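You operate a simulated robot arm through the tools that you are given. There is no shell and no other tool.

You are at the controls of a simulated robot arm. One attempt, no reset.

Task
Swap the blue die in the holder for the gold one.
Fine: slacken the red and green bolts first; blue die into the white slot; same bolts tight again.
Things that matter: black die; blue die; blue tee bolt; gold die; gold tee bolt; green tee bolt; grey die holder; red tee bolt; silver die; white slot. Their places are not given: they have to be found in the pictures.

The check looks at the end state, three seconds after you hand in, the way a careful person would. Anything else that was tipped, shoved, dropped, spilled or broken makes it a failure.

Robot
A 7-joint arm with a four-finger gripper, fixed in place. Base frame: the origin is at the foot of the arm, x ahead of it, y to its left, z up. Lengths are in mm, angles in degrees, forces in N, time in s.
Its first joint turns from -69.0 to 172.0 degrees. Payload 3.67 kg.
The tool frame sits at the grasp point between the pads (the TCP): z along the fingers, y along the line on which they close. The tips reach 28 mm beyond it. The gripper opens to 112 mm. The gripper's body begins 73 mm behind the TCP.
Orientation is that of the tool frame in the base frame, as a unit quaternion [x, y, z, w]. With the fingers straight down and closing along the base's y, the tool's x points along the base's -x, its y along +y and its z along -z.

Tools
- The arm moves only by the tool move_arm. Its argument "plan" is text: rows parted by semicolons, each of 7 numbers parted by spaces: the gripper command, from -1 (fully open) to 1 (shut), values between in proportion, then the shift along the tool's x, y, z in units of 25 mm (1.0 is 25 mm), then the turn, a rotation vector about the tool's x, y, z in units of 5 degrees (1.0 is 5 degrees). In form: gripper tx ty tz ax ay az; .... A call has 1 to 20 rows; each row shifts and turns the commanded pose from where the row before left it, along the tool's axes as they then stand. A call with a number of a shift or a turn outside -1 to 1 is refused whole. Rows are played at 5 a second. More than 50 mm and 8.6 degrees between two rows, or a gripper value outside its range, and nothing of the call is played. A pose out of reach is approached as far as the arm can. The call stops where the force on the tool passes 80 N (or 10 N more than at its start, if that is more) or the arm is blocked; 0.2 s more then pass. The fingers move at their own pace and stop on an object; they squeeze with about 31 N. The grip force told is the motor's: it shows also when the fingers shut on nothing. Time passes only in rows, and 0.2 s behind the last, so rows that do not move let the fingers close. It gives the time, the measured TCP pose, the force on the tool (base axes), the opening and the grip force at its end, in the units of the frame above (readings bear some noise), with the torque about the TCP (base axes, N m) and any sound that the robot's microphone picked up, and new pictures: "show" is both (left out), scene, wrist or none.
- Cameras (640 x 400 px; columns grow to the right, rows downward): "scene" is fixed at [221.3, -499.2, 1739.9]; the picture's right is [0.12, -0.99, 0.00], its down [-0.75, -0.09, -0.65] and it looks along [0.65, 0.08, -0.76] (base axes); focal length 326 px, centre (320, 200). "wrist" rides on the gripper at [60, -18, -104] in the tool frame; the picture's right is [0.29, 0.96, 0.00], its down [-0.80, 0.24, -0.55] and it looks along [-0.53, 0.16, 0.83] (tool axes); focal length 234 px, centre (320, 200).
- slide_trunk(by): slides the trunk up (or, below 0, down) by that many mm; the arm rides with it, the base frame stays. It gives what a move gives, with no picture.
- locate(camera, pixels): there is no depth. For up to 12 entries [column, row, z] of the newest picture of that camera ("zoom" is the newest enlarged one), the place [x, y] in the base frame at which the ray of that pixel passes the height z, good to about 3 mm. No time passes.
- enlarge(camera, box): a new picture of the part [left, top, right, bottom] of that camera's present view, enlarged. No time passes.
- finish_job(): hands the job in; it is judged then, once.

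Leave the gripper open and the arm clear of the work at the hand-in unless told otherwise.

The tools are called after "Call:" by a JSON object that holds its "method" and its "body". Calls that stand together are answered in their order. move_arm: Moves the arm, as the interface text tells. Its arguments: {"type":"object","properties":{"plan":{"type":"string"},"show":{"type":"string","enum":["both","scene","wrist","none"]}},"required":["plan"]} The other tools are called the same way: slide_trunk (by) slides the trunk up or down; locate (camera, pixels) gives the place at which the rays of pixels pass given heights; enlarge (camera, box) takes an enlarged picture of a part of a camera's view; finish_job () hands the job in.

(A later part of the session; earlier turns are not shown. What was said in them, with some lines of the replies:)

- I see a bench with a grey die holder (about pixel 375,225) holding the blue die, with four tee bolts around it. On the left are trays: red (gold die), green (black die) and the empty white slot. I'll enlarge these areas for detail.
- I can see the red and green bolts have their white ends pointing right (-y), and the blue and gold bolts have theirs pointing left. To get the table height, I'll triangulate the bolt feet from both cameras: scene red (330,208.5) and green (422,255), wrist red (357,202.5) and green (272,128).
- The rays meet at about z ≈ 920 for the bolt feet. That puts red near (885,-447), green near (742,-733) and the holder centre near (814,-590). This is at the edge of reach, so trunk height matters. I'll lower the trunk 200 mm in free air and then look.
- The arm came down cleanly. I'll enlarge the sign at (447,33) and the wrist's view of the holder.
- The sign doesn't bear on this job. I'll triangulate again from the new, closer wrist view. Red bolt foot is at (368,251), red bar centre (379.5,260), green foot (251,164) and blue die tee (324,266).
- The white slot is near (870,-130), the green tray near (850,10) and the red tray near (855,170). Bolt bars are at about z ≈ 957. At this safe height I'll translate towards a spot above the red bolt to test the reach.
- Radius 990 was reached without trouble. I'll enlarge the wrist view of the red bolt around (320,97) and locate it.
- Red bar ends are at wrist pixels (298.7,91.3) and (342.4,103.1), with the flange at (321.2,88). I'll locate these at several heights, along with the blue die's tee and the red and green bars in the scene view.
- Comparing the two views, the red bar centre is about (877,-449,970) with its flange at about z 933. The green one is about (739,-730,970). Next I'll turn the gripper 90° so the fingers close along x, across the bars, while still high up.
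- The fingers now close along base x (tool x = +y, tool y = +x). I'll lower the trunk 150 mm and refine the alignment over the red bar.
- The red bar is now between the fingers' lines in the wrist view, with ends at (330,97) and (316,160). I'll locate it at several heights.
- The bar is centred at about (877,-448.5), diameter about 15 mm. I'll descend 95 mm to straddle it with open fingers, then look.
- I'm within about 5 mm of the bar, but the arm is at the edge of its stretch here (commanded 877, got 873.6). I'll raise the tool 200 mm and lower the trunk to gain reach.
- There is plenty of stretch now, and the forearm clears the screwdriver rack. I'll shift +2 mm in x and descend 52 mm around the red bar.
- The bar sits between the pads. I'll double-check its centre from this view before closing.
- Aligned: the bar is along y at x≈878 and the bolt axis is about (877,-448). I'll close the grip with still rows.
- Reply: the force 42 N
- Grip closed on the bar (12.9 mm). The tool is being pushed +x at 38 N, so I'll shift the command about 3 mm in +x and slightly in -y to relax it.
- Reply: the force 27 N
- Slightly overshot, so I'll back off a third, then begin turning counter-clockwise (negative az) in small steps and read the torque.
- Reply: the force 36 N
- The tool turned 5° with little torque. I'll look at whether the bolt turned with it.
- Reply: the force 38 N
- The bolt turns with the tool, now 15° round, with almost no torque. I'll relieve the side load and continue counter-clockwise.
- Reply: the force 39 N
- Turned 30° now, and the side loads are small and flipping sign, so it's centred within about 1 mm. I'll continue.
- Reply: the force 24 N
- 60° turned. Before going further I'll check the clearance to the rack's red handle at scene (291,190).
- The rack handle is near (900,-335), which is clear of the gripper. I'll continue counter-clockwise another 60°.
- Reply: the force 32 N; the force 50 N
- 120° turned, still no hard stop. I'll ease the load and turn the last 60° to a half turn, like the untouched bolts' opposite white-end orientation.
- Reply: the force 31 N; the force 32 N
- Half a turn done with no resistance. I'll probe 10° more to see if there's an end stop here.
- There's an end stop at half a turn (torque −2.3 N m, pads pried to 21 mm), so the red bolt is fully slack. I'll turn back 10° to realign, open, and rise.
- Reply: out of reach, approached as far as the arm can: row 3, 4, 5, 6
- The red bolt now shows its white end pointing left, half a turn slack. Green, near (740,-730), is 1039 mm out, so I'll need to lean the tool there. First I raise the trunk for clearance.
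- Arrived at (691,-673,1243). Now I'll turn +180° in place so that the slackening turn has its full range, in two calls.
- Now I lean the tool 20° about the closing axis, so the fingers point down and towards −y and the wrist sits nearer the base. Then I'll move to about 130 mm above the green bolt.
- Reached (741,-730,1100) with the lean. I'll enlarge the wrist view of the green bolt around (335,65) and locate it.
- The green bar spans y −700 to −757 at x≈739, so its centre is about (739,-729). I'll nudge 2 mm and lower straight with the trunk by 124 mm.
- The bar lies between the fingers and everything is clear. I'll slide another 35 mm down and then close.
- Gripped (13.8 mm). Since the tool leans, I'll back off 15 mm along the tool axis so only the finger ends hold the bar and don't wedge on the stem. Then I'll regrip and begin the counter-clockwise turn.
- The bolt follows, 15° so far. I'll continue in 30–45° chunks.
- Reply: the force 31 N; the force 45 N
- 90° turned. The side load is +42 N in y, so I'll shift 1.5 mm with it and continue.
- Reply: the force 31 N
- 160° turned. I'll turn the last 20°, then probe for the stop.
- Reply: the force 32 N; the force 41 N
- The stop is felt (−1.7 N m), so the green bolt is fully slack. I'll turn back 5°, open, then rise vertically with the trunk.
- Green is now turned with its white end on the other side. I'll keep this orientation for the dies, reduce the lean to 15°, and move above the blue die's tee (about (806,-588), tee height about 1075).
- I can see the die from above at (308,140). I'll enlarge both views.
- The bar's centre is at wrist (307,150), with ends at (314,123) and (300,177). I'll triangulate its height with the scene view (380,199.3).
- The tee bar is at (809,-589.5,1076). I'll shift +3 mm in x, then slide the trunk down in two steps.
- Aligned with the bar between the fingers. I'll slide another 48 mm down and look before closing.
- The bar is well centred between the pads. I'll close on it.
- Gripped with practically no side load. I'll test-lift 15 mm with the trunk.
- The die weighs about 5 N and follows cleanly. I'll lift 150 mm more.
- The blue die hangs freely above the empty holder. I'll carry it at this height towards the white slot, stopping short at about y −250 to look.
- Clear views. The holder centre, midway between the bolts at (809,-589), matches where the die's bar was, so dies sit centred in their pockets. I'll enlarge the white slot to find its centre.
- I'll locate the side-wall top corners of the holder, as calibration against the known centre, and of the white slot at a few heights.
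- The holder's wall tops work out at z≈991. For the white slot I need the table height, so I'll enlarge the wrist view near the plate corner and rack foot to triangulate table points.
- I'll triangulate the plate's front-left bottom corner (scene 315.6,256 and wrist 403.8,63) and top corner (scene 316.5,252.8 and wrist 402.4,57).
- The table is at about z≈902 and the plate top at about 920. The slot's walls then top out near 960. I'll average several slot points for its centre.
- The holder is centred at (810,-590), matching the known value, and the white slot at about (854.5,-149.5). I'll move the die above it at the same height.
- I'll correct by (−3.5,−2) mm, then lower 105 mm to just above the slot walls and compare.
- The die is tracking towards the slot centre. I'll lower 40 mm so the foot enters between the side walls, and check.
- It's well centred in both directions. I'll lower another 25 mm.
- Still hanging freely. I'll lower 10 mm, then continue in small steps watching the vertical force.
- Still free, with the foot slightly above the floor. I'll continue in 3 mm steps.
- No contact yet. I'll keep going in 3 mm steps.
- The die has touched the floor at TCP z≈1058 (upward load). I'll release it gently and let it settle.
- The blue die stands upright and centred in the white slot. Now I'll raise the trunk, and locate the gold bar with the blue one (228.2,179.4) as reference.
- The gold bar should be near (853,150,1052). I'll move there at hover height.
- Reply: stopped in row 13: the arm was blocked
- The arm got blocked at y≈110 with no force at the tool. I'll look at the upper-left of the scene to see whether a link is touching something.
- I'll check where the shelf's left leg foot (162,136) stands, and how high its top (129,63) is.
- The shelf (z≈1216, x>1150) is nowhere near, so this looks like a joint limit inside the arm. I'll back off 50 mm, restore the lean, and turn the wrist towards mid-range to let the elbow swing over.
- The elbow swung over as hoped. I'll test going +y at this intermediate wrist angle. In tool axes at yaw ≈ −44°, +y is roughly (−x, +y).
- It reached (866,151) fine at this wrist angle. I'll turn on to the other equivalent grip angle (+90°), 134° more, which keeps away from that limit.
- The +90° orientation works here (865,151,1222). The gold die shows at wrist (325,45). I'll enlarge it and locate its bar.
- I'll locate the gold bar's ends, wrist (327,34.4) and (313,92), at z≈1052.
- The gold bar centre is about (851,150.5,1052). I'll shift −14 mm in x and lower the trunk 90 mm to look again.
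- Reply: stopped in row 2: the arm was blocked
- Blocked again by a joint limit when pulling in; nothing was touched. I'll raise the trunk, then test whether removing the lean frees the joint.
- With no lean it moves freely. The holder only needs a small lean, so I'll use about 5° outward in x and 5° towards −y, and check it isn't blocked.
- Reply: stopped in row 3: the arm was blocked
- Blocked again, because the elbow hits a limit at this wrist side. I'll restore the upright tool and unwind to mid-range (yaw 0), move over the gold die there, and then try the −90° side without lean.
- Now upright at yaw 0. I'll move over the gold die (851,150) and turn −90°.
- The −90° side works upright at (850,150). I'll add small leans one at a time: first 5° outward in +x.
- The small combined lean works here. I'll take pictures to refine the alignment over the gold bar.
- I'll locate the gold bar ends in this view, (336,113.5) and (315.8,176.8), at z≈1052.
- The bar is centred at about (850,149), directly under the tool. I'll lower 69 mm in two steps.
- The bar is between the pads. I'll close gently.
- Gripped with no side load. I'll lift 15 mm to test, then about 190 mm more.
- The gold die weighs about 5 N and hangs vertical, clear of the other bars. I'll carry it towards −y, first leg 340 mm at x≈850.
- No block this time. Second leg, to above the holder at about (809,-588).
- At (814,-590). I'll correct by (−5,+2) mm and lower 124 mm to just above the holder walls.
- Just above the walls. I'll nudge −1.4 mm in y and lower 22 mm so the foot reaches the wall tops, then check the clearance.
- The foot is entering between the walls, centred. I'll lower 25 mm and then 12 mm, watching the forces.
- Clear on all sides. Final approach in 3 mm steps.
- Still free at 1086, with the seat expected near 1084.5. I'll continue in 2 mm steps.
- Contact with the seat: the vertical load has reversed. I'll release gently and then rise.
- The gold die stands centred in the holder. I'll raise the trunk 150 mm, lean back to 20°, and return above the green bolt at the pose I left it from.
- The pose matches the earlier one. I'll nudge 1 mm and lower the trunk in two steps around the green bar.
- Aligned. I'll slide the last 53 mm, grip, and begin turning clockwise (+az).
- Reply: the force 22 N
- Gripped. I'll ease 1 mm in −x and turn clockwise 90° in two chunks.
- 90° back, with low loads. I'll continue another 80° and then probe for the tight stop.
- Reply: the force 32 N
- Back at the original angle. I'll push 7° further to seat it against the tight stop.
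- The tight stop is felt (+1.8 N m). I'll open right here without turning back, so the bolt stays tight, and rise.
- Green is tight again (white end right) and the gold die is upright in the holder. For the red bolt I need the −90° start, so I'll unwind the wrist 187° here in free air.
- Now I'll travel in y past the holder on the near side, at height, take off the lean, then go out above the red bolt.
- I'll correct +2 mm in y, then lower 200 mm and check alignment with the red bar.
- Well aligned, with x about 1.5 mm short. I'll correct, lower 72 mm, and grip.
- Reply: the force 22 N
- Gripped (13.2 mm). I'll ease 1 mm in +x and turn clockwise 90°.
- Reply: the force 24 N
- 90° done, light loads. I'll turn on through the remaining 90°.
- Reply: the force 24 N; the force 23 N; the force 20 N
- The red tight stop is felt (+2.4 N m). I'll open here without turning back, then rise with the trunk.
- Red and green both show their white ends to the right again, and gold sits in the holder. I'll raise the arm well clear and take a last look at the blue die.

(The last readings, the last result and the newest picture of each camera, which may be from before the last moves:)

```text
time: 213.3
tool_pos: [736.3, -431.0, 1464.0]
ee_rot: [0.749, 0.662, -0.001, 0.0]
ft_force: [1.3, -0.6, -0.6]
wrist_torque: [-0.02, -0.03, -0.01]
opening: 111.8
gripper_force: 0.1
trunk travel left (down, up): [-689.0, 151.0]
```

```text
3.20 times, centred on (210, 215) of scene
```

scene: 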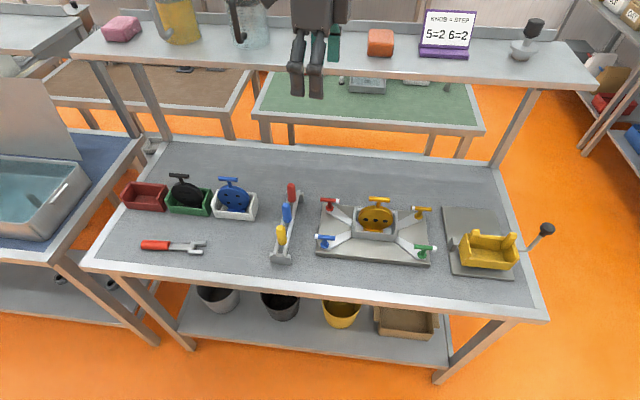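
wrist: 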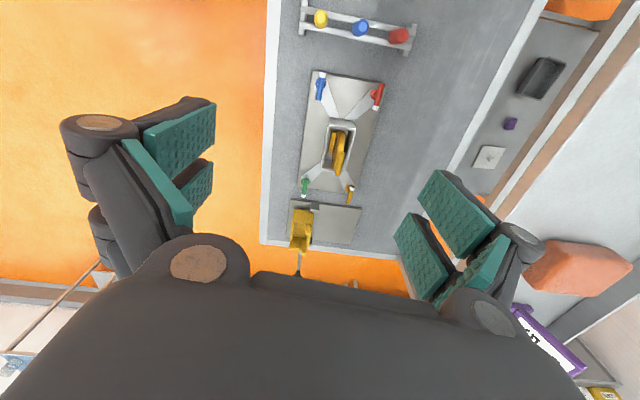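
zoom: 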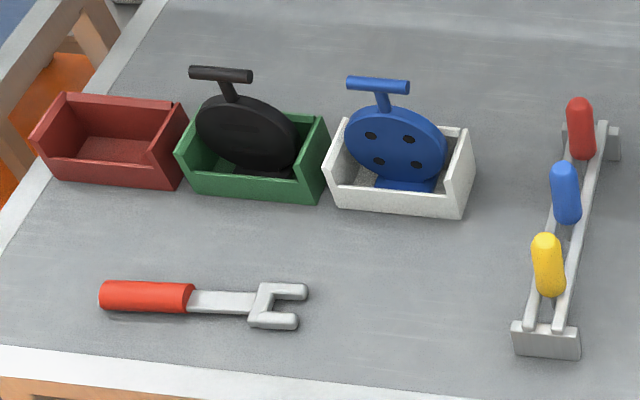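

The last look shows the gold die in the holder and the blue die upright in the white slot. The red and green bolts are tight, and nothing else has moved. The gripper is open and the arm is clear, so I'm handing in.

Call:
{"method": "finish_job", "body": {}}

```text
The job is handed in.
```

The swap is done and handed in. The gold die is in the grey holder and the blue die is upright in the white slot.

- **Bolts:** I slackened red and green by half a turn each, until they met their end stops. After the swap I turned both back until they met the tight stop. Both now point the way they did at the start.
- **Everything else:** The gold and blue tee bolts, the black die, the tools and the rack are where they were. I did not see the silver die in any of the pictures.
- **Arm:** It stopped on its own limits a few times while I was reaching for the gold die. The force readings stayed near zero and nothing was touched. It is now raised clear of the bench with the gripper open.
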